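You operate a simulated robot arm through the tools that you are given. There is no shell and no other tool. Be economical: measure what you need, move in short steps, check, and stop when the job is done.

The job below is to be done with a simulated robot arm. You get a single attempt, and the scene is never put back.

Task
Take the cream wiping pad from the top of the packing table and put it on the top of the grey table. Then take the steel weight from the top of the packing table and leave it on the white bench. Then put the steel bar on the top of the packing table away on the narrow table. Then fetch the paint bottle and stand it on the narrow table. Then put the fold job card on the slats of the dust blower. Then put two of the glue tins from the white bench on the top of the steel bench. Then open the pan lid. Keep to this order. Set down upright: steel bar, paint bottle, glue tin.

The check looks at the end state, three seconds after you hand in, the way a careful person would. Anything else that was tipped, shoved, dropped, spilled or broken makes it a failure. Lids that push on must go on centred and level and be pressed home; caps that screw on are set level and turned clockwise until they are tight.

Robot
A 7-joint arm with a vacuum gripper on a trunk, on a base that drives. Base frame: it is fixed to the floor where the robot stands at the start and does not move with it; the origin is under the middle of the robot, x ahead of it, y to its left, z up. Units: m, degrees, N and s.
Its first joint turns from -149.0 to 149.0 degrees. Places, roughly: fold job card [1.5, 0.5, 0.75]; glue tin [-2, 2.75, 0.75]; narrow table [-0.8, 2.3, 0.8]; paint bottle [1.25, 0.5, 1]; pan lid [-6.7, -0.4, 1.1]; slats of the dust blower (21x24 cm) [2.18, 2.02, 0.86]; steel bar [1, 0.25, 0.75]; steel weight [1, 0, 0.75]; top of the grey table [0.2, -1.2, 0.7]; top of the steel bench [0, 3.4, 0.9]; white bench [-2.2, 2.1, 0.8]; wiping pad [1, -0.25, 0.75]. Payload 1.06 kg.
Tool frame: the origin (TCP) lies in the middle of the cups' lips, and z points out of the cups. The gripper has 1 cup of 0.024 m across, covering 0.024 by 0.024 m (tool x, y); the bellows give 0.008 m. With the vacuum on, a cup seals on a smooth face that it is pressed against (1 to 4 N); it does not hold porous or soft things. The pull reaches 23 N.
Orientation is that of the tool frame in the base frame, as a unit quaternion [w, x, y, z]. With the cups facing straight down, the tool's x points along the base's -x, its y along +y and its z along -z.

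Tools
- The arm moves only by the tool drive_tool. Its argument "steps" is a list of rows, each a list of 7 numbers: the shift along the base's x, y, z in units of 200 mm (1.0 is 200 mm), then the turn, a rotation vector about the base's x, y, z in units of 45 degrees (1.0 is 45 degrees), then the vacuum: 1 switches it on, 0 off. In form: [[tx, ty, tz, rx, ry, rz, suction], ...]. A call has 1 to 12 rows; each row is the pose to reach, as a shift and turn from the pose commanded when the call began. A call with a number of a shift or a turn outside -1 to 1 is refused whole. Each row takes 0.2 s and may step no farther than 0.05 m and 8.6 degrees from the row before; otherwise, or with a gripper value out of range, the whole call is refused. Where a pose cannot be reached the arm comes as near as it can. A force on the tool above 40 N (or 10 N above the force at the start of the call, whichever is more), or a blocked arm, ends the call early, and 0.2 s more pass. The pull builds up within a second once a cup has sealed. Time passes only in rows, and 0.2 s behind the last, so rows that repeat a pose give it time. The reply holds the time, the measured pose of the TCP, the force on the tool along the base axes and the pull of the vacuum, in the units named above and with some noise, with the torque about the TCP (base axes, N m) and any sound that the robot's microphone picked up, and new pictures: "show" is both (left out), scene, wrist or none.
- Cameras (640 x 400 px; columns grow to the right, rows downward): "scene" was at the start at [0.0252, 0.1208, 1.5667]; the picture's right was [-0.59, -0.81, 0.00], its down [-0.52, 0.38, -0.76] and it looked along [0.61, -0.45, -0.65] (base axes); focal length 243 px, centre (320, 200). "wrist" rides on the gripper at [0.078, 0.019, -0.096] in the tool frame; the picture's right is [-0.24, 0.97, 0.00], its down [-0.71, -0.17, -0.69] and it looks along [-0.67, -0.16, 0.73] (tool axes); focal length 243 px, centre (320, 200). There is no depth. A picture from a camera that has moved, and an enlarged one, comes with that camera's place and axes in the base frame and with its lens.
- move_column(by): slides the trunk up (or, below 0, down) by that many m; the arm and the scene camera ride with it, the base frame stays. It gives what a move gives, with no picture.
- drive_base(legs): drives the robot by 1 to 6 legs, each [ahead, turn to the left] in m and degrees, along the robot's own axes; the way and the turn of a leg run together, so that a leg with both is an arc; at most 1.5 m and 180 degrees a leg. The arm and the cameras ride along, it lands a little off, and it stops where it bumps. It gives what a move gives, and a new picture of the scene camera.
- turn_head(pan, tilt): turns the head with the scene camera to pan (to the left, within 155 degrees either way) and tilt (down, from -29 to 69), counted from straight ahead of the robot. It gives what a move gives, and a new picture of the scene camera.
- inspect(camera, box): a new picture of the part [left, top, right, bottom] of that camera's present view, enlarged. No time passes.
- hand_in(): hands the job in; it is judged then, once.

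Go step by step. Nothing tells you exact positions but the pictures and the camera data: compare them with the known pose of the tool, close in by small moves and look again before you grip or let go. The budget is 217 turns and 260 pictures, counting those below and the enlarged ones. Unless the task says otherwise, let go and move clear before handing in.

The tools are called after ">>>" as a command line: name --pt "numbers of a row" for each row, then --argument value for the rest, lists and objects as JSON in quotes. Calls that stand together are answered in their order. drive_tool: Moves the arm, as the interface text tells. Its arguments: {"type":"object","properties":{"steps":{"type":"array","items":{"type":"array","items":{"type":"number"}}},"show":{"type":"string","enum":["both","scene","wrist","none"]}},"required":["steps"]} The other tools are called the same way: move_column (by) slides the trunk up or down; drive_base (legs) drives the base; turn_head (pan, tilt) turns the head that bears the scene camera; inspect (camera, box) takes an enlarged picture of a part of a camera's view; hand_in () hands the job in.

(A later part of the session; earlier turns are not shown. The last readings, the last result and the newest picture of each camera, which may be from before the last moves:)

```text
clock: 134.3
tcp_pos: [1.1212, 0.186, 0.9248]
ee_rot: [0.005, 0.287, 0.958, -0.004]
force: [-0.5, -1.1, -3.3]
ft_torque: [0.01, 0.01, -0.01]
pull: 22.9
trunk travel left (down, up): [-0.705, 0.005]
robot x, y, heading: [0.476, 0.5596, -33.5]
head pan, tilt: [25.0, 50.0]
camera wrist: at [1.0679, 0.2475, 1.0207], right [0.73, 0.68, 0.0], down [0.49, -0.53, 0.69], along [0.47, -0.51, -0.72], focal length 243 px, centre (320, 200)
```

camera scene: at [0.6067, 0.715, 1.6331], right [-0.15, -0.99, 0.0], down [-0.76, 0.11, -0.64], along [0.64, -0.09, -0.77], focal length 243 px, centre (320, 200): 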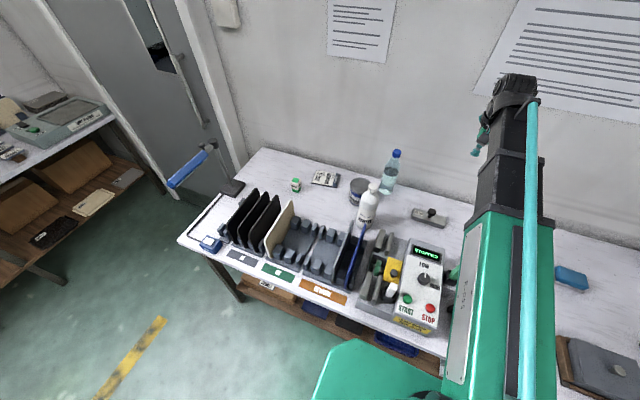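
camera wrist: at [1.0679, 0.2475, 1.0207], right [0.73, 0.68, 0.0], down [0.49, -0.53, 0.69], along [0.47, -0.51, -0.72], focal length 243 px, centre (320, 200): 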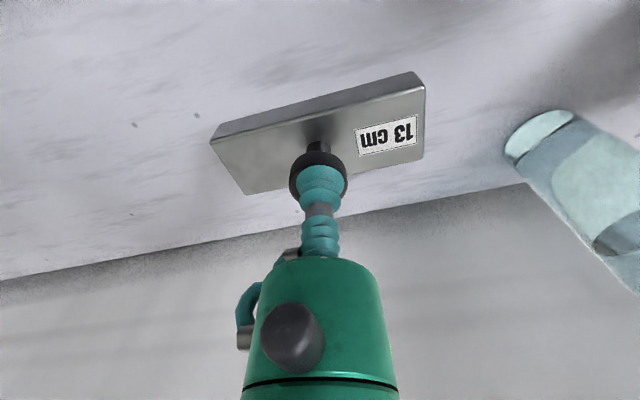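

The bar hangs level. I lift high, back off and drive toward the near end of the narrow table.

>>> drive_tool --pt "0 0 0.2 0 0 0 1" --pt "0 0 0.4 0 0 0 1" --pt "-0.05 0.03 0.6 0 0 0 1" --pt "-0.1 0.06 0.8 0 0 0 1" --pt "-0.15 0.1 1.0 0 0 0 1" --pt "-0.2 0.13 1.0 0 0 0 1" --pt "-0.2 0.13 1.0 0 0 0 1" --show "none"

>>> drive_base --legs '[[-0.3, 0], [0, 137]]'

>>> turn_head --pan 45 --tilt 40

```text
clock: 135.9
tcp_pos: [1.0826, 0.2122, 1.1245]
ee_rot: [0.003, 0.287, 0.958, -0.004]
force: [-0.6, -0.3, -2.9]
ft_torque: [-0.02, 0.02, 0.04]
pull: 22.7
trunk travel left (down, up): [-0.705, 0.005]
robot x, y, heading: [0.4739, 0.5582, -33.8]
head pan, tilt: [25.0, 50.0]
```

```text
clock: 143.7
tcp_pos: [0.0103, 1.3923, 1.1242]
ee_rot: [-0.005, 0.786, -0.618, -0.002]
force: [-0.1, -0.1, 0.7]
ft_torque: [-0.01, 0.0, 0.01]
pull: 22.9
trunk travel left (down, up): [-0.705, 0.005]
robot x, y, heading: [0.2263, 0.7224, 103.4]
head pan, tilt: [25.0, 50.0]
camera scene: at [0.0216, 0.7001, 1.6331], right [0.78, 0.63, 0.0], down [0.48, -0.6, -0.64], along [-0.4, 0.5, -0.77], focal length 243 px, centre (320, 200)
```

scene: 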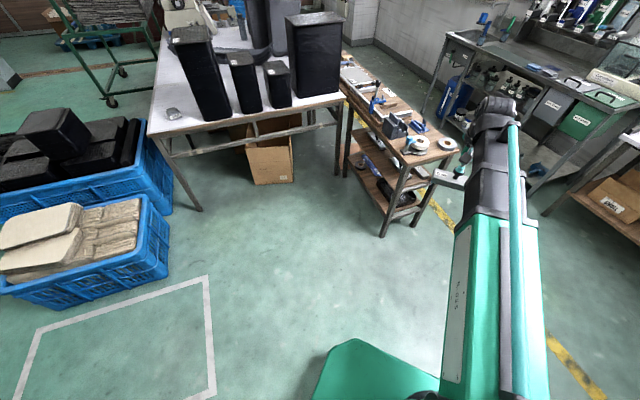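

```text
clock: 144.5
tcp_pos: [0.0109, 1.3924, 1.1245]
ee_rot: [-0.005, 0.786, -0.618, -0.002]
force: [0.4, 0.3, 0.3]
ft_torque: [-0.04, 0.01, -0.03]
pull: 23.1
trunk travel left (down, up): [-0.705, 0.005]
robot x, y, heading: [0.223, 0.727, 103.5]
head pan, tilt: [45.0, 40.0]
camera scene: at [-0.0027, 0.6843, 1.6472], right [0.52, 0.85, 0.0], down [0.55, -0.33, -0.77], along [-0.65, 0.4, -0.64], focal length 243 px, centre (320, 200)
```

scene: 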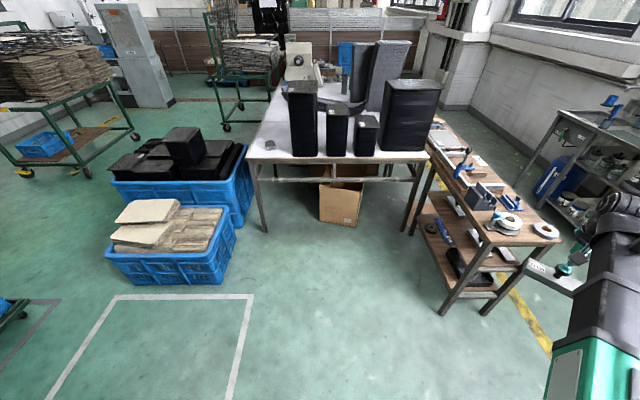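

The narrow table is in clear view. I zoom in on its top.

>>> inspect --camera "scene" --box '[400, 110, 570, 250]'

```text
2.86 times, centred on (485, 180) of scene
camera zoom: at [-0.0027, 0.6843, 1.6472], right [0.52, 0.85, 0.0], down [0.55, -0.33, -0.77], along [-0.65, 0.4, -0.64], focal length 694 px, centre (-151, 257)
```

zoom: 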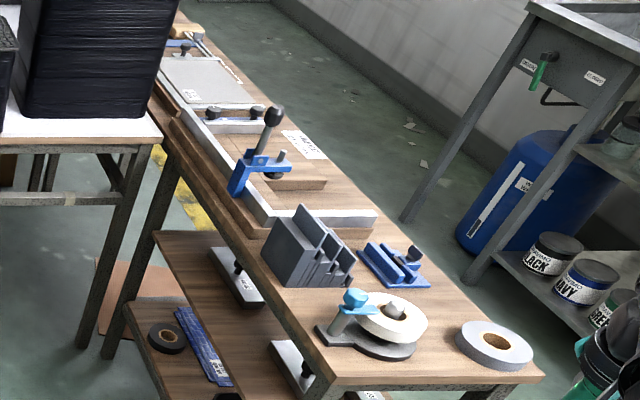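

The table top is cluttered. I drive to face its near end and look from above.

>>> drive_base --legs '[[0, -25], [0.82, 0], [0, 68]]'

>>> turn_head --pan 20 --tilt 45

```text
clock: 153.1
tcp_pos: [-0.2219, 1.8735, 1.1242]
ee_rot: [-0.004, 0.957, -0.29, -0.004]
force: [0.3, 1.1, -0.9]
ft_torque: [-0.01, -0.04, -0.01]
pull: 22.7
trunk travel left (down, up): [-0.705, 0.005]
robot x, y, heading: [0.3865, 1.5264, 146.4]
head pan, tilt: [45.0, 40.0]
camera scene: at [0.2476, 1.3424, 1.6472], right [-0.2, 0.98, 0.0], down [0.63, 0.13, -0.77], along [-0.75, -0.15, -0.64], focal length 243 px, centre (320, 200)
```

scene: 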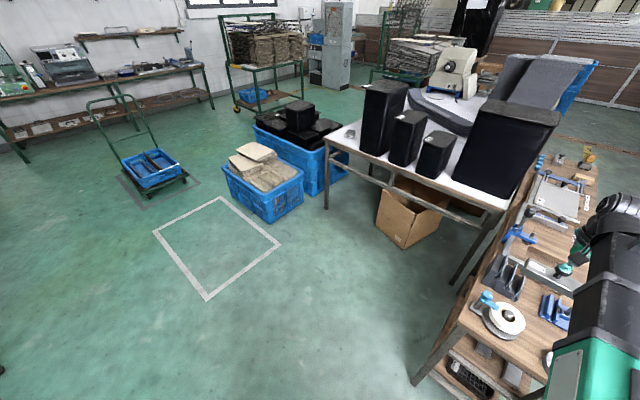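

```text
clock: 154.0
tcp_pos: [-0.2229, 1.8735, 1.1236]
ee_rot: [-0.004, 0.957, -0.29, -0.005]
force: [-0.8, 0.4, 0.2]
ft_torque: [0.0, -0.04, 0.03]
pull: 22.7
trunk travel left (down, up): [-0.705, 0.005]
robot x, y, heading: [0.3895, 1.5247, 146.3]
head pan, tilt: [20.0, 45.0]
camera scene: at [0.252, 1.3784, 1.64], right [0.24, 0.97, 0.0], down [0.69, -0.17, -0.71], along [-0.69, 0.17, -0.71], focal length 243 px, centre (320, 200)
```

scene: 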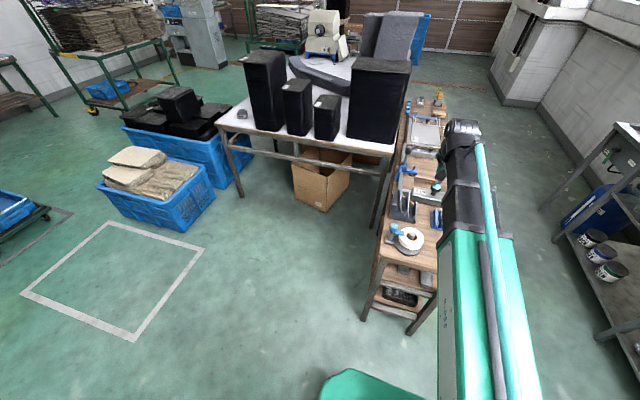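

The arm hides the top. I swing the tool to the right to uncover it.

>>> drive_tool --pt "0.12 0.17 0 0 0 0 1" --pt "0.24 0.34 0 0 0 0 1" --pt "0.36 0.51 0 0 0 0 1" --pt "0.48 0.68 0 0 0 0 1" --pt "0.6 0.85 0 0 0 0 1" --pt "0.7 1.0 0 0 0 0 1"

>>> inspect --camera "scene" --box '[350, 80, 500, 290]'

```text
clock: 155.4
tcp_pos: [-0.082, 2.0762, 1.1242]
ee_rot: [-0.005, 0.958, -0.288, -0.004]
force: [0.4, -0.2, 0.2]
ft_torque: [-0.03, 0.02, 0.01]
pull: 22.8
trunk travel left (down, up): [-0.705, 0.005]
robot x, y, heading: [0.3859, 1.5281, 146.3]
head pan, tilt: [20.0, 45.0]
camera scene: at [0.2524, 1.3792, 1.6401], right [0.24, 0.97, 0.0], down [0.69, -0.17, -0.71], along [-0.69, 0.17, -0.71], focal length 243 px, centre (320, 200)
camera wrist: at [-0.0261, 2.0167, 1.2193], right [-0.73, -0.68, 0.0], down [-0.49, 0.53, 0.69], along [-0.47, 0.51, -0.72], focal length 243 px, centre (320, 200)
```

scene: 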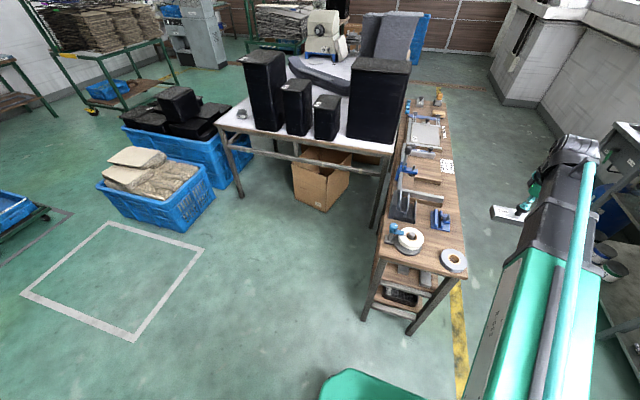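
wrist: 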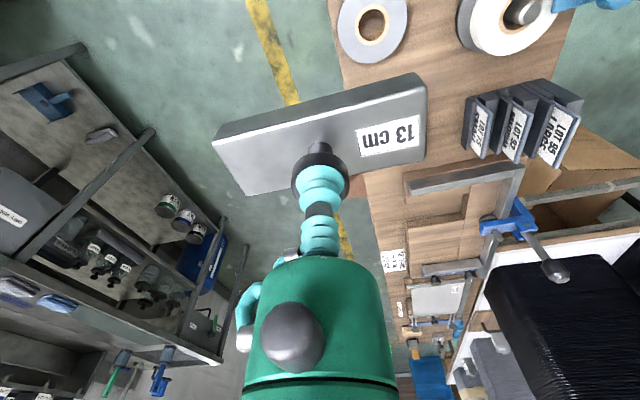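

```text
1.90 times, centred on (425, 185) of scene
camera zoom: at [0.2524, 1.3792, 1.6401], right [0.24, 0.97, 0.0], down [0.69, -0.17, -0.71], along [-0.69, 0.17, -0.71], focal length 462 px, centre (120, 229)
```

zoom: 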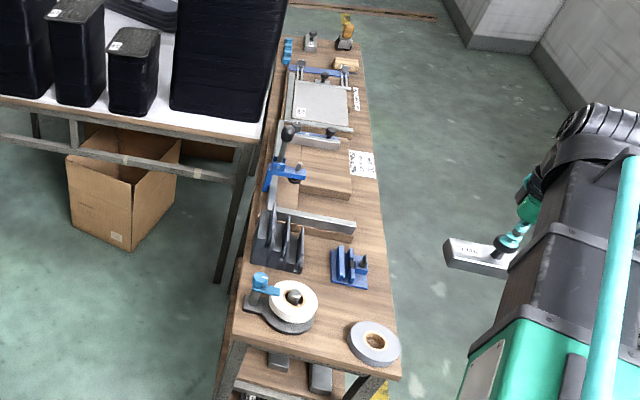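

I zoom in tightly to measure the free patches.

>>> inspect --camera "scene" --box '[380, 150, 480, 250]'

>>> inspect --camera "scene" --box '[390, 210, 480, 290]'

```text
4.00 times, centred on (430, 200) of scene
camera zoom: at [0.2524, 1.3792, 1.6401], right [0.24, 0.97, 0.0], down [0.69, -0.17, -0.71], along [-0.69, 0.17, -0.71], focal length 971 px, centre (-120, 200)
```

zoom: 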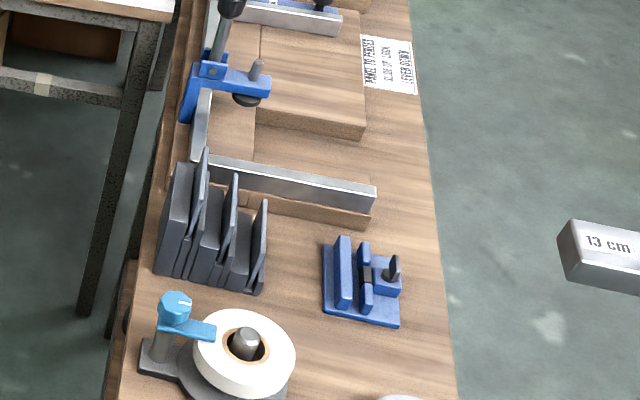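

```text
5.00 times, centred on (435, 250) of scene
camera zoom: at [0.2524, 1.3792, 1.6401], right [0.24, 0.97, 0.0], down [0.69, -0.17, -0.71], along [-0.69, 0.17, -0.71], focal length 1214 px, centre (-255, -50)
```

zoom: 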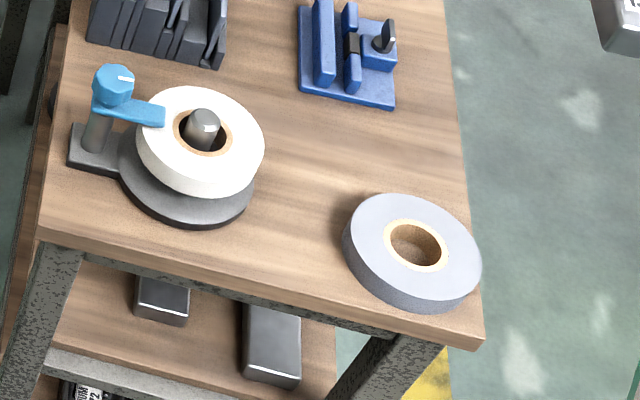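

The right-edge strip (u≈1.59–1.66, beyond the blue fixture) suits the bar turned lengthwise, and the patch between fixture and tape roll suits the bottle. I drive in 0.28 m and turn the tool 90°.

>>> drive_base --legs '[[0.28, 0]]'

>>> drive_tool --pt "0 0 0 0 0 0.18 1" --pt "0 0 0 0 0 0.36 1" --pt "0 0 0 0 0 0.54 1" --pt "0 0 0 0 0 0.72 1" --pt "0 0 0 0 0 0.9 1" --pt "0 0 0 0 0 1.0 1" --pt "0 0 0 0 0 1.0 1" --show "none"

>>> drive_tool --pt "0 0 0 0 0 0.18 1" --pt "0 0 0 0 0 0.36 1" --pt "0 0 0 0 0 0.54 1" --pt "0 0 0 0 0 0.72 1" --pt "0 0 0 0 0 0.9 1" --pt "0 0 0 0 0 1.0 1" --pt "0 0 0 0 0 1.0 1"

```text
clock: 157.3
tcp_pos: [-0.3161, 2.2302, 1.1217]
ee_rot: [-0.004, 0.957, -0.289, -0.004]
force: [-0.3, -0.5, -0.5]
ft_torque: [-0.02, -0.02, 0.02]
pull: 22.6
trunk travel left (down, up): [-0.705, 0.005]
robot x, y, heading: [0.1518, 1.6817, 146.4]
head pan, tilt: [20.0, 45.0]
camera scene: at [0.0179, 1.5345, 1.64], right [0.24, 0.97, 0.0], down [0.69, -0.17, -0.71], along [-0.69, 0.17, -0.71], focal length 243 px, centre (320, 200)
```

scene: 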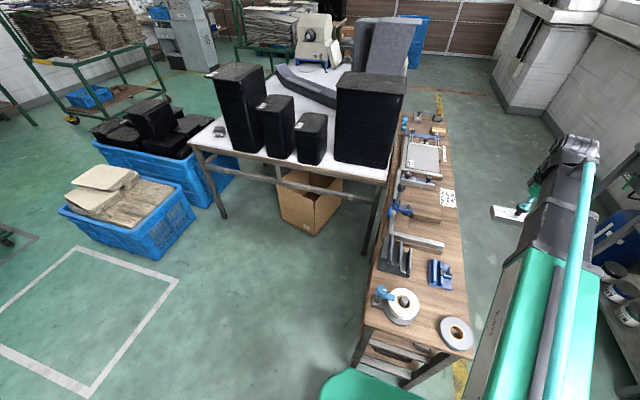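

```text
clock: 158.9
tcp_pos: [-0.3161, 2.2297, 1.1227]
ee_rot: [-0.003, 0.995, 0.1, -0.005]
force: [-0.2, 0.6, 0.5]
ft_torque: [0.02, -0.04, 0.02]
pull: 23.0
trunk travel left (down, up): [-0.705, 0.005]
robot x, y, heading: [0.1518, 1.682, 146.3]
head pan, tilt: [20.0, 45.0]
```

```text
clock: 160.5
tcp_pos: [-0.3168, 2.229, 1.1235]
ee_rot: [0.0, 0.881, 0.473, -0.006]
force: [0.3, 0.1, 0.0]
ft_torque: [0.03, -0.02, 0.03]
pull: 23.5
trunk travel left (down, up): [-0.705, 0.005]
robot x, y, heading: [0.1535, 1.6792, 146.1]
head pan, tilt: [20.0, 45.0]
camera scene: at [0.0188, 1.5338, 1.64], right [0.24, 0.97, 0.0], down [0.69, -0.17, -0.71], along [-0.69, 0.17, -0.71], focal length 243 px, centre (320, 200)
camera wrist: at [-0.2557, 2.2867, 1.2193], right [0.68, -0.73, 0.0], down [-0.53, -0.49, 0.69], along [-0.51, -0.47, -0.72], focal length 243 px, centre (320, 200)
```

scene: 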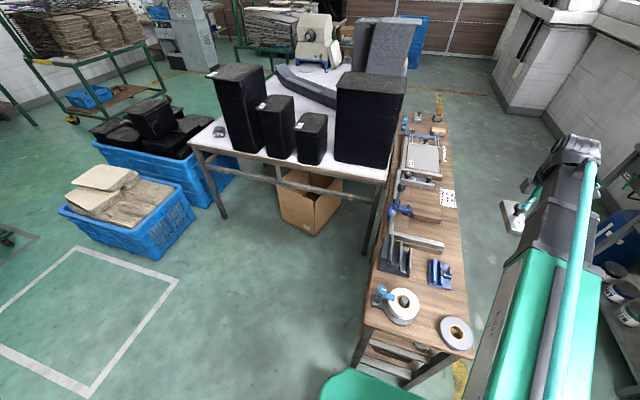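
wrist: 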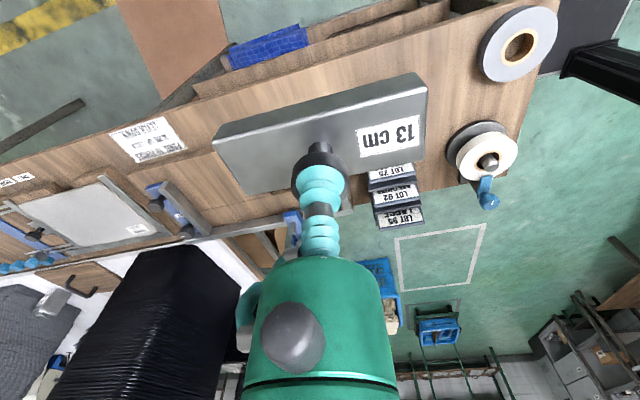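

I remeasure the strip from here.

>>> inspect --camera "scene" --box '[370, 160, 490, 290]'

```text
3.08 times, centred on (430, 225) of scene
camera zoom: at [0.0188, 1.5338, 1.64], right [0.24, 0.97, 0.0], down [0.69, -0.17, -0.71], along [-0.69, 0.17, -0.71], focal length 747 px, centre (-18, 123)
```

zoom: 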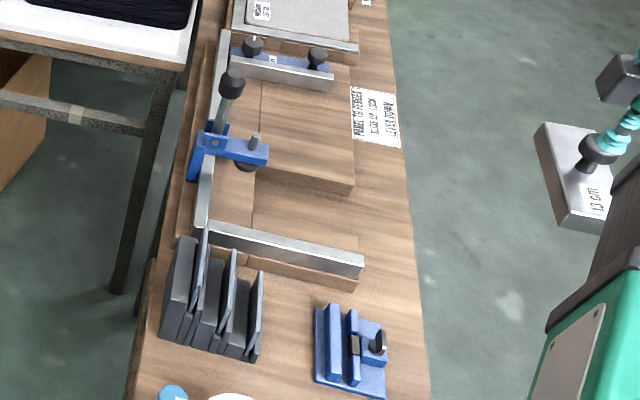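

The table top is at z≈0.786 and the strip centre is about (-0.465,2.246). I move over it and lower part way.

>>> drive_tool --pt "-0.22 0.02 0 0 0 0 1" --pt "-0.44 0.05 0 0 0 0 1" --pt "-0.66 0.075 0 0 0 0 1" --pt "-0.74 0.085 -0.1 0 0 0 1" --pt "-0.74 0.085 -0.3 0 0 0 1" --pt "-0.74 0.085 -0.5 0 0 0 1" --pt "-0.74 0.085 -0.7 0 0 0 1" --pt "-0.74 0.085 -0.8 0 0 0 1"

>>> inspect --camera "scene" --box '[370, 140, 520, 280]'

```text
clock: 162.3
tcp_pos: [-0.4651, 2.2476, 0.9629]
ee_rot: [-0.001, 0.881, 0.473, -0.006]
force: [-0.5, -0.3, -0.7]
ft_torque: [-0.03, 0.02, -0.01]
pull: 22.3
trunk travel left (down, up): [-0.705, 0.005]
robot x, y, heading: [0.1556, 1.6822, 146.3]
head pan, tilt: [20.0, 45.0]
camera scene: at [0.0186, 1.5339, 1.64], right [0.24, 0.97, 0.0], down [0.69, -0.17, -0.71], along [-0.69, 0.17, -0.71], focal length 243 px, centre (320, 200)
camera wrist: at [-0.4037, 2.304, 1.0586], right [0.68, -0.73, 0.0], down [-0.53, -0.49, 0.69], along [-0.51, -0.47, -0.72], focal length 243 px, centre (320, 200)
```

scene: 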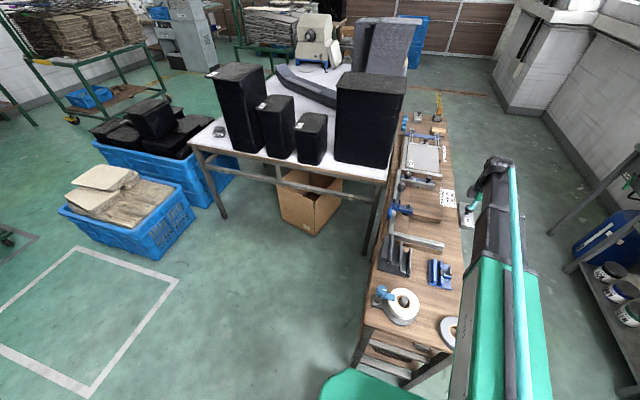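
wrist: 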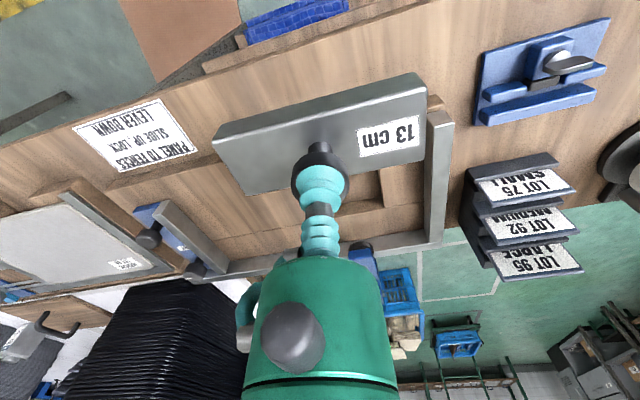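

```text
2.86 times, centred on (445, 210) of scene
camera zoom: at [0.0186, 1.5339, 1.64], right [0.24, 0.97, 0.0], down [0.69, -0.17, -0.71], along [-0.69, 0.17, -0.71], focal length 694 px, centre (-37, 171)
```

zoom: 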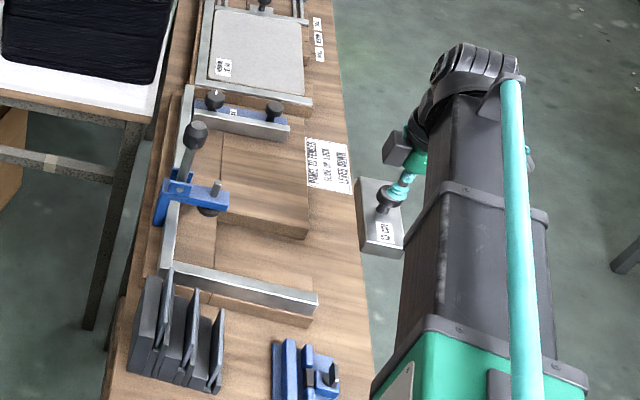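

>>> inspect --camera "wrist" --box '[60, 0, 480, 260]'

```text
1.52 times, centred on (270, 130) of wrist
camera zoom: at [-0.4037, 2.304, 1.0586], right [0.68, -0.73, 0.0], down [-0.53, -0.49, 0.69], along [-0.51, -0.47, -0.72], focal length 370 px, centre (396, 307)
```

zoom: 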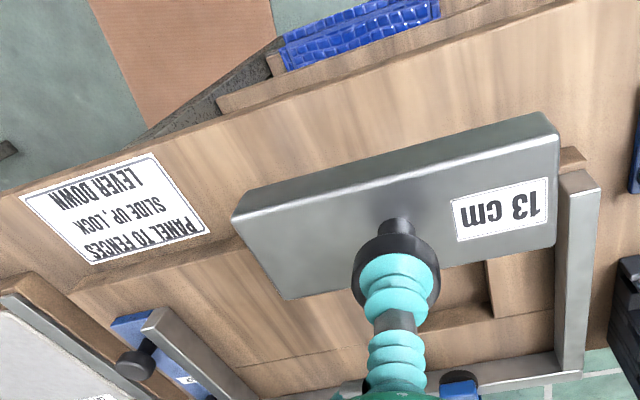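

Strip u 1.586–1.666; the bar is at 1.635, so I nudge it 8 mm inward and lower.

>>> drive_tool --pt "-0.02 -0.033 -0.1 0 0 0 1" --pt "-0.02 -0.033 -0.25 0 0 0 1" --pt "-0.02 -0.033 -0.35 0 0 0 1" --pt "-0.02 -0.033 -0.42 0 0 0 1" --pt "-0.02 -0.033 -0.42 0 0 0 1" --show "wrist"

```text
clock: 163.5
tcp_pos: [-0.4685, 2.2415, 0.8796]
ee_rot: [0.0, 0.882, 0.472, -0.006]
force: [1.0, 0.3, 1.1]
ft_torque: [0.0, -0.01, 0.03]
pull: 22.7
trunk travel left (down, up): [-0.705, 0.005]
robot x, y, heading: [0.1549, 1.6802, 146.1]
head pan, tilt: [20.0, 45.0]
camera wrist: at [-0.4077, 2.2972, 0.9754], right [0.68, -0.73, 0.0], down [-0.53, -0.49, 0.69], along [-0.51, -0.47, -0.72], focal length 243 px, centre (320, 200)
```

wrist: 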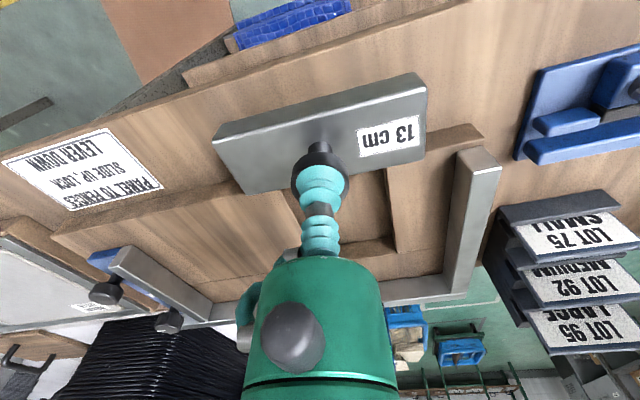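

>>> inspect --camera "wrist" --box '[200, 50, 500, 240]'

```text
2.11 times, centred on (350, 145) of wrist
camera zoom: at [-0.4077, 2.2972, 0.9754], right [0.68, -0.73, 0.0], down [-0.53, -0.49, 0.69], along [-0.51, -0.47, -0.72], focal length 511 px, centre (257, 316)
```

zoom: 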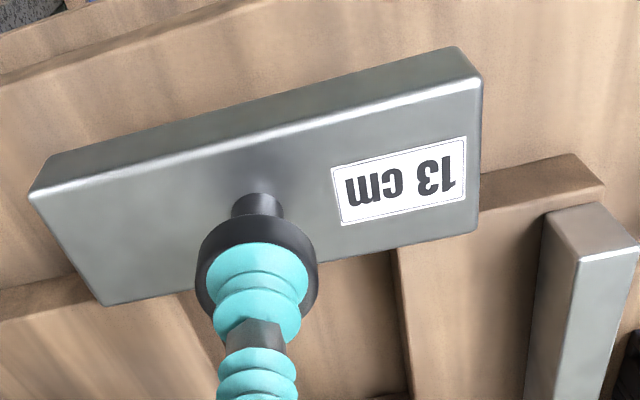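

Clearances are about 1.1 cm to the fixture base and over 2 cm to the table edge. I nudge outward 6 mm and lower in small steps.

>>> drive_tool --pt "0.016 0.025 -0.02 0 0 0 1" --pt "0.016 0.025 -0.04 0 0 0 1" --pt "0.016 0.025 -0.05 0 0 0 1" --pt "0.016 0.025 -0.05 0 0 0 1" --show "none"

>>> drive_tool --pt "0 0 -0.01 0 0 0 1" --pt "0 0 -0.02 0 0 0 1" --pt "0 0 -0.025 0 0 0 1" --pt "0 0 -0.025 0 0 0 1" --show "wrist"

```text
clock: 164.5
tcp_pos: [-0.4658, 2.2441, 0.8693]
ee_rot: [-0.001, 0.881, 0.472, -0.006]
force: [0.5, 0.2, 0.3]
ft_torque: [-0.02, 0.02, -0.01]
pull: 22.0
trunk travel left (down, up): [-0.705, 0.005]
robot x, y, heading: [0.1519, 1.6829, 146.2]
head pan, tilt: [20.0, 45.0]
```

```text
clock: 165.5
tcp_pos: [-0.4664, 2.2443, 0.8639]
ee_rot: [0.001, 0.881, 0.472, -0.006]
force: [-0.1, -0.1, 0.5]
ft_torque: [-0.03, -0.01, -0.01]
pull: 23.3
trunk travel left (down, up): [-0.705, 0.005]
robot x, y, heading: [0.1545, 1.6814, 146.5]
head pan, tilt: [20.0, 45.0]
camera wrist: at [-0.4046, 2.3017, 0.9604], right [0.68, -0.73, 0.0], down [-0.53, -0.49, 0.69], along [-0.51, -0.47, -0.72], focal length 243 px, centre (320, 200)
```

wrist: 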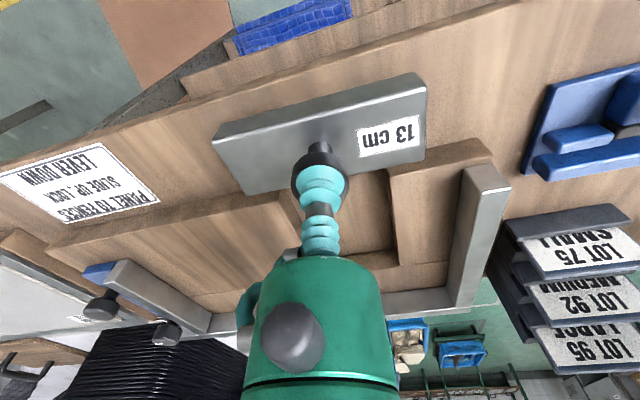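

>>> drive_tool --pt "0 0 -0.01 0 0 0 1" --pt "0 0 -0.02 0 0 0 1" --pt "0 0 -0.03 0 0 0 1" --pt "0 0 -0.03 0 0 0 1" --show "none"

>>> drive_tool --pt "0 0 -0.01 0 0 0 1" --pt "0 0 -0.02 0 0 0 1" --pt "0 0 -0.02 0 0 0 1" --show "none"

```text
clock: 166.5
tcp_pos: [-0.4648, 2.2454, 0.8579]
ee_rot: [0.001, 0.881, 0.472, -0.006]
force: [0.3, 0.4, 0.5]
ft_torque: [0.0, -0.02, -0.03]
pull: 23.4
trunk travel left (down, up): [-0.705, 0.005]
robot x, y, heading: [0.152, 1.6798, 146.3]
head pan, tilt: [20.0, 45.0]
```

```text
clock: 167.3
tcp_pos: [-0.4653, 2.2458, 0.8536]
ee_rot: [0.0, 0.881, 0.473, -0.007]
force: [0.8, 0.9, 0.2]
ft_torque: [0.01, -0.01, 0.0]
pull: 23.0
trunk travel left (down, up): [-0.705, 0.005]
robot x, y, heading: [0.1513, 1.6838, 146.4]
head pan, tilt: [20.0, 45.0]
```

>>> drive_tool --pt "0 0 -0.01 0 0 0 1" --pt "0 0 -0.02 0 0 0 1" --pt "0 0 -0.02 0 0 0 1" --show "none"

>>> drive_tool --pt "0 0 -0.01 0 0 0 1" --pt "0 0 -0.015 0 0 0 1" --pt "0 0 -0.015 0 0 0 1" --show "wrist"

```text
clock: 168.1
tcp_pos: [-0.4667, 2.2451, 0.8503]
ee_rot: [0.0, 0.881, 0.473, -0.006]
force: [0.9, 0.3, 0.5]
ft_torque: [-0.01, -0.02, 0.01]
pull: 22.8
trunk travel left (down, up): [-0.705, 0.005]
robot x, y, heading: [0.1475, 1.6797, 146.5]
head pan, tilt: [20.0, 45.0]
```

```text
clock: 168.9
tcp_pos: [-0.4657, 2.2445, 0.8471]
ee_rot: [0.0, 0.881, 0.472, -0.006]
force: [0.0, 0.1, -0.1]
ft_torque: [-0.02, -0.01, -0.01]
pull: 22.7
trunk travel left (down, up): [-0.705, 0.005]
robot x, y, heading: [0.1536, 1.6817, 146.4]
head pan, tilt: [20.0, 45.0]
camera wrist: at [-0.4046, 2.3016, 0.9432], right [0.68, -0.73, 0.0], down [-0.53, -0.49, 0.69], along [-0.51, -0.47, -0.72], focal length 243 px, centre (320, 200)
```

wrist: 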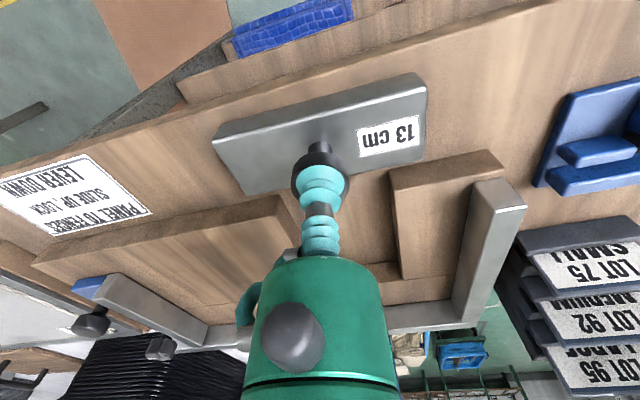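

>>> drive_tool --pt "0 0 -0.01 0 0 0 1" --pt "0 0 -0.02 0 0 0 1" --pt "0 0 -0.02 0 0 0 1" --show "none"

>>> drive_tool --pt "0 0 -0.01 0 0 0 1" --pt "0 0 -0.015 0 0 0 1" --pt "0 0 -0.015 0 0 0 1" --show "none"

>>> inspect --camera "wrist" --box '[190, 50, 450, 220]'

```text
clock: 169.7
tcp_pos: [-0.4656, 2.2448, 0.8424]
ee_rot: [0.001, 0.881, 0.472, -0.007]
force: [-0.2, 0.1, -0.5]
ft_torque: [0.02, -0.02, 0.0]
pull: 22.8
trunk travel left (down, up): [-0.705, 0.005]
robot x, y, heading: [0.1542, 1.6755, 146.7]
head pan, tilt: [20.0, 45.0]
```

```text
clock: 170.5
tcp_pos: [-0.4652, 2.2447, 0.841]
ee_rot: [-0.001, 0.881, 0.473, -0.007]
force: [1.5, 4.1, 8.3]
ft_torque: [-0.06, 0.08, 0.04]
pull: 22.9
trunk travel left (down, up): [-0.705, 0.005]
robot x, y, heading: [0.1537, 1.6811, 146.2]
head pan, tilt: [20.0, 45.0]
```

```text
2.35 times, centred on (320, 135) of wrist
camera zoom: at [-0.4036, 2.3019, 0.9373], right [0.68, -0.73, 0.0], down [-0.53, -0.49, 0.69], along [-0.51, -0.47, -0.72], focal length 571 px, centre (320, 353)
```

zoom: 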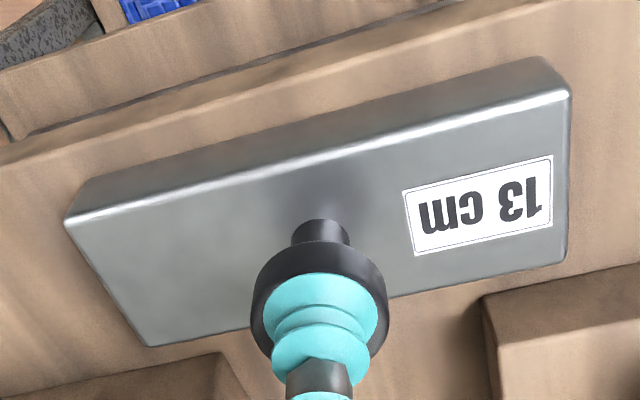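

Contact felt and the bar rests wholly on the top. I release and rise.

>>> drive_tool --pt "0 0 0.005 0 0 0 0" --pt "0 0 0.01 0 0 0 0" --pt "0 0 0.01 0 0 0 0" --pt "0 0 0.01 0 0 0 0" --pt "0 0 0.01 0 0 0 0" --pt "0 0 0.05 0 0 0 0" --pt "0 0 0.2 0 0 0 0" --pt "0 0 0.4 0 0 0 0" --pt "0 0 0.6 0 0 0 0" --pt "0 0 0.8 0 0 0 0" --pt "0 0 1.0 0 0 0 0"

```text
clock: 172.9
tcp_pos: [-0.464, 2.2449, 1.0409]
ee_rot: [-0.001, 0.881, 0.472, -0.006]
force: [0.4, 0.6, -0.2]
ft_torque: [-0.05, 0.02, 0.0]
pull: 0.0
trunk travel left (down, up): [-0.705, 0.005]
robot x, y, heading: [0.1541, 1.6816, 146.1]
head pan, tilt: [20.0, 45.0]
camera scene: at [0.0193, 1.5334, 1.64], right [0.24, 0.97, 0.0], down [0.69, -0.17, -0.71], along [-0.69, 0.17, -0.71], focal length 243 px, centre (320, 200)
camera wrist: at [-0.4029, 2.3012, 1.1367], right [0.68, -0.73, 0.0], down [-0.53, -0.49, 0.69], along [-0.51, -0.47, -0.72], focal length 243 px, centre (320, 200)
```

scene: 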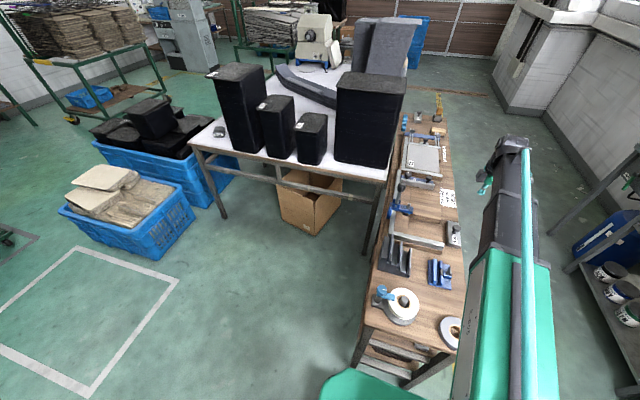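
wrist: 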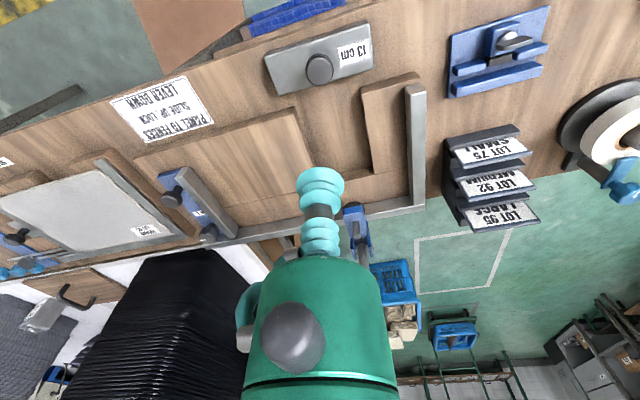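

The bar stands on the narrow table. I turn the tool back, raise it, and drive to the paint bottle.

>>> drive_tool --pt "0 0 0.15 0 0 -0.18 0" --pt "0 0 0.3 0 0 -0.36 0" --pt "0 0 0.45 0 0 -0.54 0" --pt "0 0 0.6 0 0 -0.72 0" --pt "0 0 0.7 0 0 -0.9 0" --pt "0 0 0.7 0 0 -1.0 0" --pt "0 0 0.7 0 0 -1.0 0" --show "none"

>>> drive_tool --pt "0 0 0 0 0 -0.18 0" --pt "0 0 0 0 0 -0.36 0" --pt "0 0 0 0 0 -0.54 0" --pt "0 0 0 0 0 -0.72 0" --pt "0 0 0 0 0 -0.9 0" --pt "0 0 0 0 0 -1.0 0" --pt "0 0 0 0 0 -1.0 0" --show "none"

>>> drive_base --legs '[[-0.3, 0], [0, 133], [0.65, 0], [0, 48]]'

```text
clock: 174.5
tcp_pos: [-0.4652, 2.2454, 1.1814]
ee_rot: [-0.002, 0.995, 0.099, -0.006]
force: [0.1, 0.5, -0.4]
ft_torque: [0.02, 0.03, 0.01]
pull: 0.0
trunk travel left (down, up): [-0.705, 0.005]
robot x, y, heading: [0.1505, 1.6845, 146.2]
head pan, tilt: [20.0, 45.0]
```

```text
clock: 176.1
tcp_pos: [-0.4658, 2.2453, 1.1807]
ee_rot: [-0.004, 0.957, -0.29, -0.004]
force: [-0.6, 0.4, -0.3]
ft_torque: [-0.04, -0.04, 0.0]
pull: 0.1
trunk travel left (down, up): [-0.705, 0.005]
robot x, y, heading: [0.151, 1.6812, 146.5]
head pan, tilt: [20.0, 45.0]
```

```text
clock: 189.1
tcp_pos: [1.1365, 0.3219, 1.1802]
ee_rot: [0.004, 0.282, 0.959, -0.004]
force: [0.5, -0.5, 0.7]
ft_torque: [0.04, 0.01, 0.01]
pull: 0.1
trunk travel left (down, up): [-0.705, 0.005]
robot x, y, heading: [0.5094, 0.8771, -32.7]
head pan, tilt: [20.0, 45.0]
camera scene: at [0.6459, 1.0272, 1.64], right [-0.22, -0.98, 0.0], down [-0.69, 0.16, -0.71], along [0.69, -0.16, -0.71], focal length 243 px, centre (320, 200)
```

scene: 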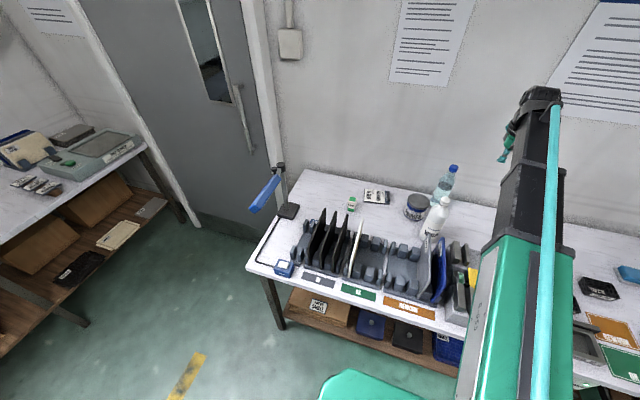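

In place. I zoom in on the bottle and the card.

>>> inspect --camera "scene" --box '[350, 155, 480, 255]'

>>> inspect --camera "wrist" --box '[320, 0, 640, 300]'

```text
4.00 times, centred on (415, 205) of scene
camera zoom: at [0.6459, 1.0272, 1.64], right [-0.22, -0.98, 0.0], down [-0.69, 0.16, -0.71], along [0.69, -0.16, -0.71], focal length 971 px, centre (-60, 180)
```

zoom: 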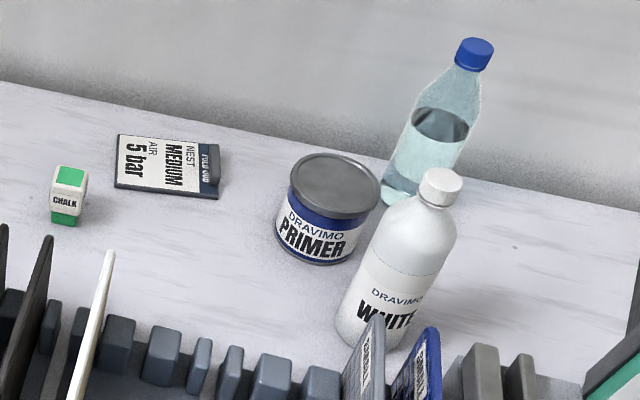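

```text
1.33 times, centred on (480, 150) of wrist
camera zoom: at [1.0819, 0.3829, 1.2766], right [0.72, 0.69, 0.0], down [0.5, -0.52, 0.69], along [0.48, -0.5, -0.72], focal length 324 px, centre (107, 267)
```

zoom: 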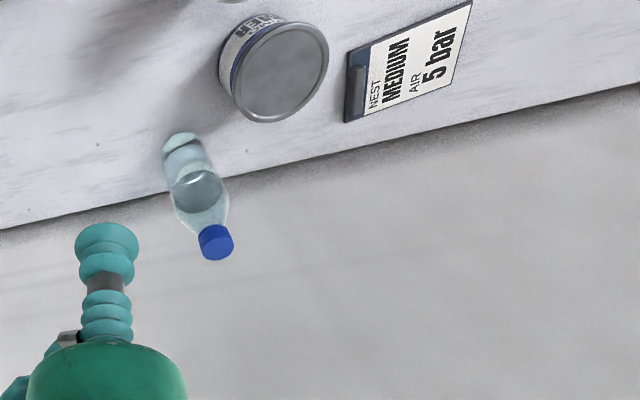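

The bottle's cap is about (1.137,0.46,1.03), 38 mm wide. I move above it.

>>> drive_tool --pt "0 0.2 0 0 0 0 0" --pt "0 0.4 0 0 0 0 0" --pt "0 0.6 0 0 0 0 0" --pt "0 0.69 -0.1 0 0 0 0" --pt "0 0.69 -0.3 0 0 0 0" --pt "0 0.69 -0.5 0 0 0 0" --pt "0 0.69 -0.5 0 0 0 0"

>>> inspect --camera "scene" --box '[390, 150, 490, 230]'

```text
clock: 190.7
tcp_pos: [1.1384, 0.4587, 1.0791]
ee_rot: [0.005, 0.282, 0.96, -0.004]
force: [1.2, -0.6, 0.0]
ft_torque: [0.01, 0.03, -0.03]
pull: 0.1
trunk travel left (down, up): [-0.705, 0.005]
robot x, y, heading: [0.5112, 0.8773, -32.4]
head pan, tilt: [20.0, 45.0]
camera scene: at [0.6457, 1.0271, 1.64], right [-0.22, -0.98, 0.0], down [-0.69, 0.16, -0.71], along [0.69, -0.16, -0.71], focal length 243 px, centre (320, 200)
camera wrist: at [1.0825, 0.5199, 1.176], right [0.72, 0.69, 0.0], down [0.5, -0.52, 0.69], along [0.48, -0.5, -0.72], focal length 243 px, centre (320, 200)
```

scene: 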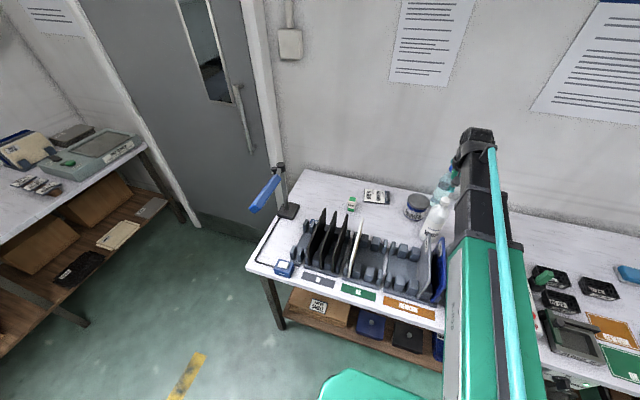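
wrist: 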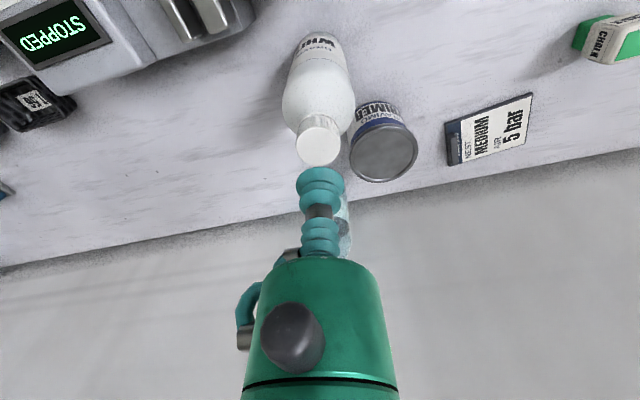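

```text
5.00 times, centred on (440, 190) of scene
camera zoom: at [0.6457, 1.0271, 1.64], right [-0.22, -0.98, 0.0], down [-0.69, 0.16, -0.71], along [0.69, -0.16, -0.71], focal length 1214 px, centre (-280, 250)
```

zoom: 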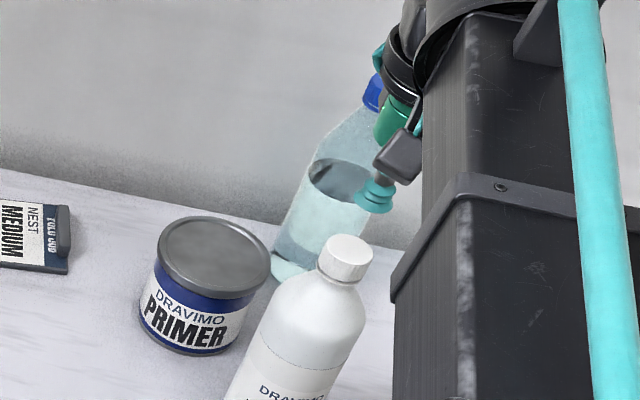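

Refined: the cap is about (1.155,0.440), top z≈1.01–1.03. I shift and lower a bit, then look again.

>>> drive_tool --pt "0.08 -0.09 0 0 0 0 0" --pt "0.08 -0.09 -0.1 0 0 0 0" --pt "0.08 -0.09 -0.18 0 0 0 0" --pt "0.08 -0.09 -0.18 0 0 0 0" --show "wrist"

>>> inspect --camera "scene" --box '[400, 170, 490, 230]'

```text
clock: 191.7
tcp_pos: [1.1536, 0.4412, 1.0437]
ee_rot: [0.006, 0.282, 0.959, -0.003]
force: [0.0, 1.2, 1.1]
ft_torque: [0.02, -0.01, 0.0]
pull: 0.0
trunk travel left (down, up): [-0.705, 0.005]
robot x, y, heading: [0.5128, 0.8767, -32.8]
head pan, tilt: [20.0, 45.0]
camera wrist: at [1.0981, 0.5025, 1.14], right [0.72, 0.69, 0.0], down [0.5, -0.52, 0.69], along [0.48, -0.5, -0.72], focal length 243 px, centre (320, 200)
```

wrist: 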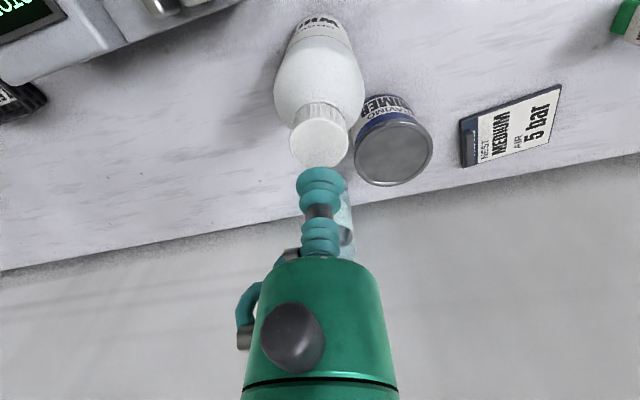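

```text
6.67 times, centred on (445, 200) of scene
camera zoom: at [0.6458, 1.027, 1.64], right [-0.22, -0.98, 0.0], down [-0.69, 0.16, -0.71], along [0.69, -0.16, -0.71], focal length 1618 px, centre (-513, 200)
```

zoom: 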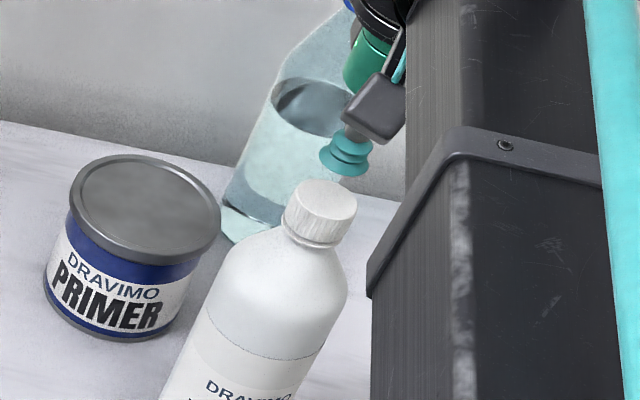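

The cap centre is about (1.143,0.450,1.022). I correct and look from close.

>>> drive_tool --pt "-0.0525 0.044 0 0 0 0 0" --pt "-0.0525 0.044 -0.05 0 0 0 0" --pt "-0.0525 0.044 -0.05 0 0 0 0" --show "none"

>>> inspect --camera "wrist" --box '[260, 100, 380, 210]'

>>> inspect --camera "scene" --box '[410, 170, 470, 210]'

```text
clock: 192.5
tcp_pos: [1.1424, 0.4515, 1.0338]
ee_rot: [0.005, 0.282, 0.959, -0.004]
force: [-0.2, -0.5, 0.1]
ft_torque: [-0.03, -0.01, 0.01]
pull: 0.0
trunk travel left (down, up): [-0.705, 0.005]
robot x, y, heading: [0.5083, 0.876, -32.5]
head pan, tilt: [20.0, 45.0]
```

```text
3.64 times, centred on (320, 155) of wrist
camera zoom: at [1.0872, 0.5114, 1.1301], right [0.72, 0.69, 0.0], down [0.5, -0.52, 0.69], along [0.48, -0.5, -0.72], focal length 882 px, centre (320, 364)
```

zoom: 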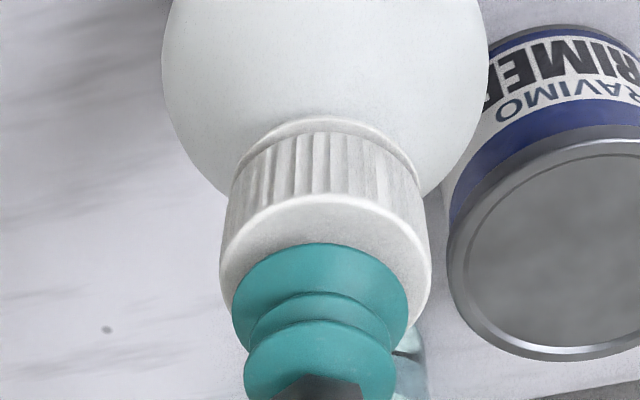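

```text
10.00 times, centred on (440, 190) of scene
camera zoom: at [0.6458, 1.027, 1.64], right [-0.22, -0.98, 0.0], down [-0.69, 0.16, -0.71], along [0.69, -0.16, -0.71], focal length 2427 px, centre (-880, 300)
```

zoom: 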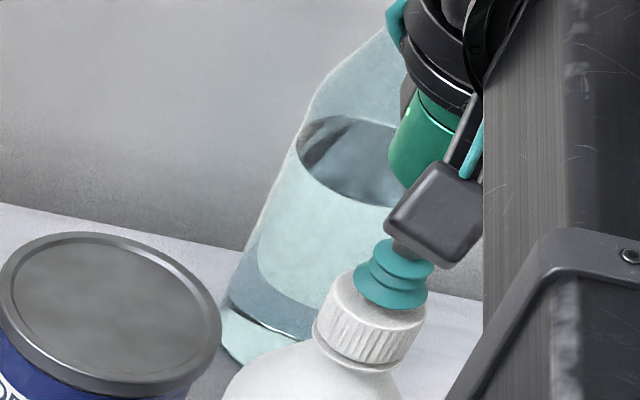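

Centred over the cap. I press down gently with the vacuum on.

>>> drive_tool --pt "0.004 0.0 -0.03 0 0 0 1" --pt "0.004 0 -0.045 0 0 0 1" --pt "0.004 0 -0.055 0 0 0 1" --pt "0.004 0 -0.055 0 0 0 1" --pt "0.004 0 -0.055 0 0 0 1" --show "none"

```text
clock: 193.7
tcp_pos: [1.1426, 0.4508, 1.0245]
ee_rot: [0.005, 0.283, 0.959, -0.004]
force: [-1.6, -1.0, 13.8]
ft_torque: [0.02, 0.02, 0.01]
pull: 22.7
trunk travel left (down, up): [-0.705, 0.005]
robot x, y, heading: [0.5119, 0.8781, -32.8]
head pan, tilt: [20.0, 45.0]
```

Sealed. I lift the bottle straight up.

>>> drive_tool --pt "0 0 0.03 0 0 0 1" --pt "0 0 0.08 0 0 0 1" --pt "0 0 0.2 0 0 0 1" --pt "0 0 0.35 0 0 0 1" --pt "0 0 0.5 0 0 0 1" --pt "0 0 0.65 0 0 0 1" --pt "0 0 0.8 0 0 0 1" --pt "0 0 1.0 0 0 0 1" --show "none"

>>> drive_tool --pt "-0.03 0.02 0.15 0 0 0 1" --pt "-0.06 0.04 0.3 0 0 0 1" --pt "-0.1 0.06 0.45 0 0 0 1" --pt "-0.1 0.06 0.5 0 0 0 1"

```text
clock: 195.5
tcp_pos: [1.1441, 0.4504, 1.2242]
ee_rot: [0.005, 0.281, 0.96, -0.004]
force: [0.2, 0.6, -5.9]
ft_torque: [0.03, 0.03, -0.01]
pull: 22.8
trunk travel left (down, up): [-0.705, 0.005]
robot x, y, heading: [0.5124, 0.8756, -32.9]
head pan, tilt: [20.0, 45.0]
```

```text
clock: 196.5
tcp_pos: [1.1222, 0.4641, 1.323]
ee_rot: [0.004, 0.281, 0.96, -0.004]
force: [0.7, -0.3, -6.0]
ft_torque: [0.0, 0.02, -0.01]
pull: 22.2
trunk travel left (down, up): [-0.705, 0.005]
robot x, y, heading: [0.5115, 0.8754, -32.6]
head pan, tilt: [20.0, 45.0]
camera scene: at [0.6464, 1.0267, 1.64], right [-0.22, -0.98, 0.0], down [-0.69, 0.16, -0.71], along [0.69, -0.16, -0.71], focal length 243 px, centre (320, 200)
camera wrist: at [1.0683, 0.5231, 1.4196], right [0.72, 0.69, 0.0], down [0.5, -0.52, 0.69], along [0.48, -0.5, -0.72], focal length 243 px, centre (320, 200)
```

scene: 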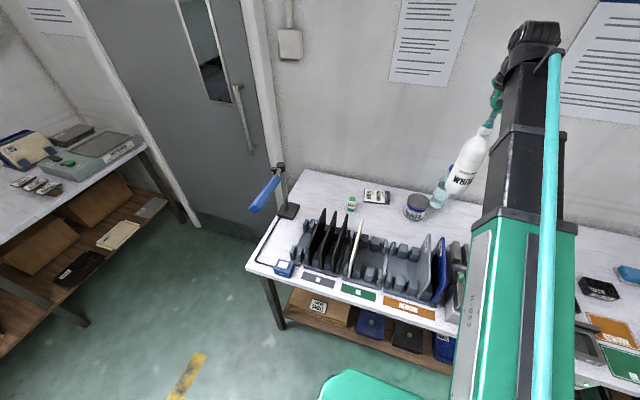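
wrist: 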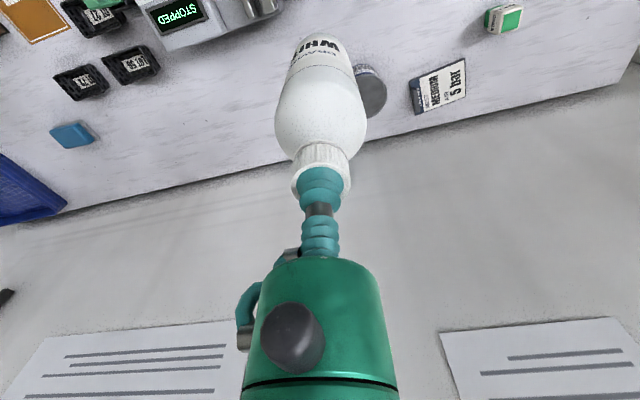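

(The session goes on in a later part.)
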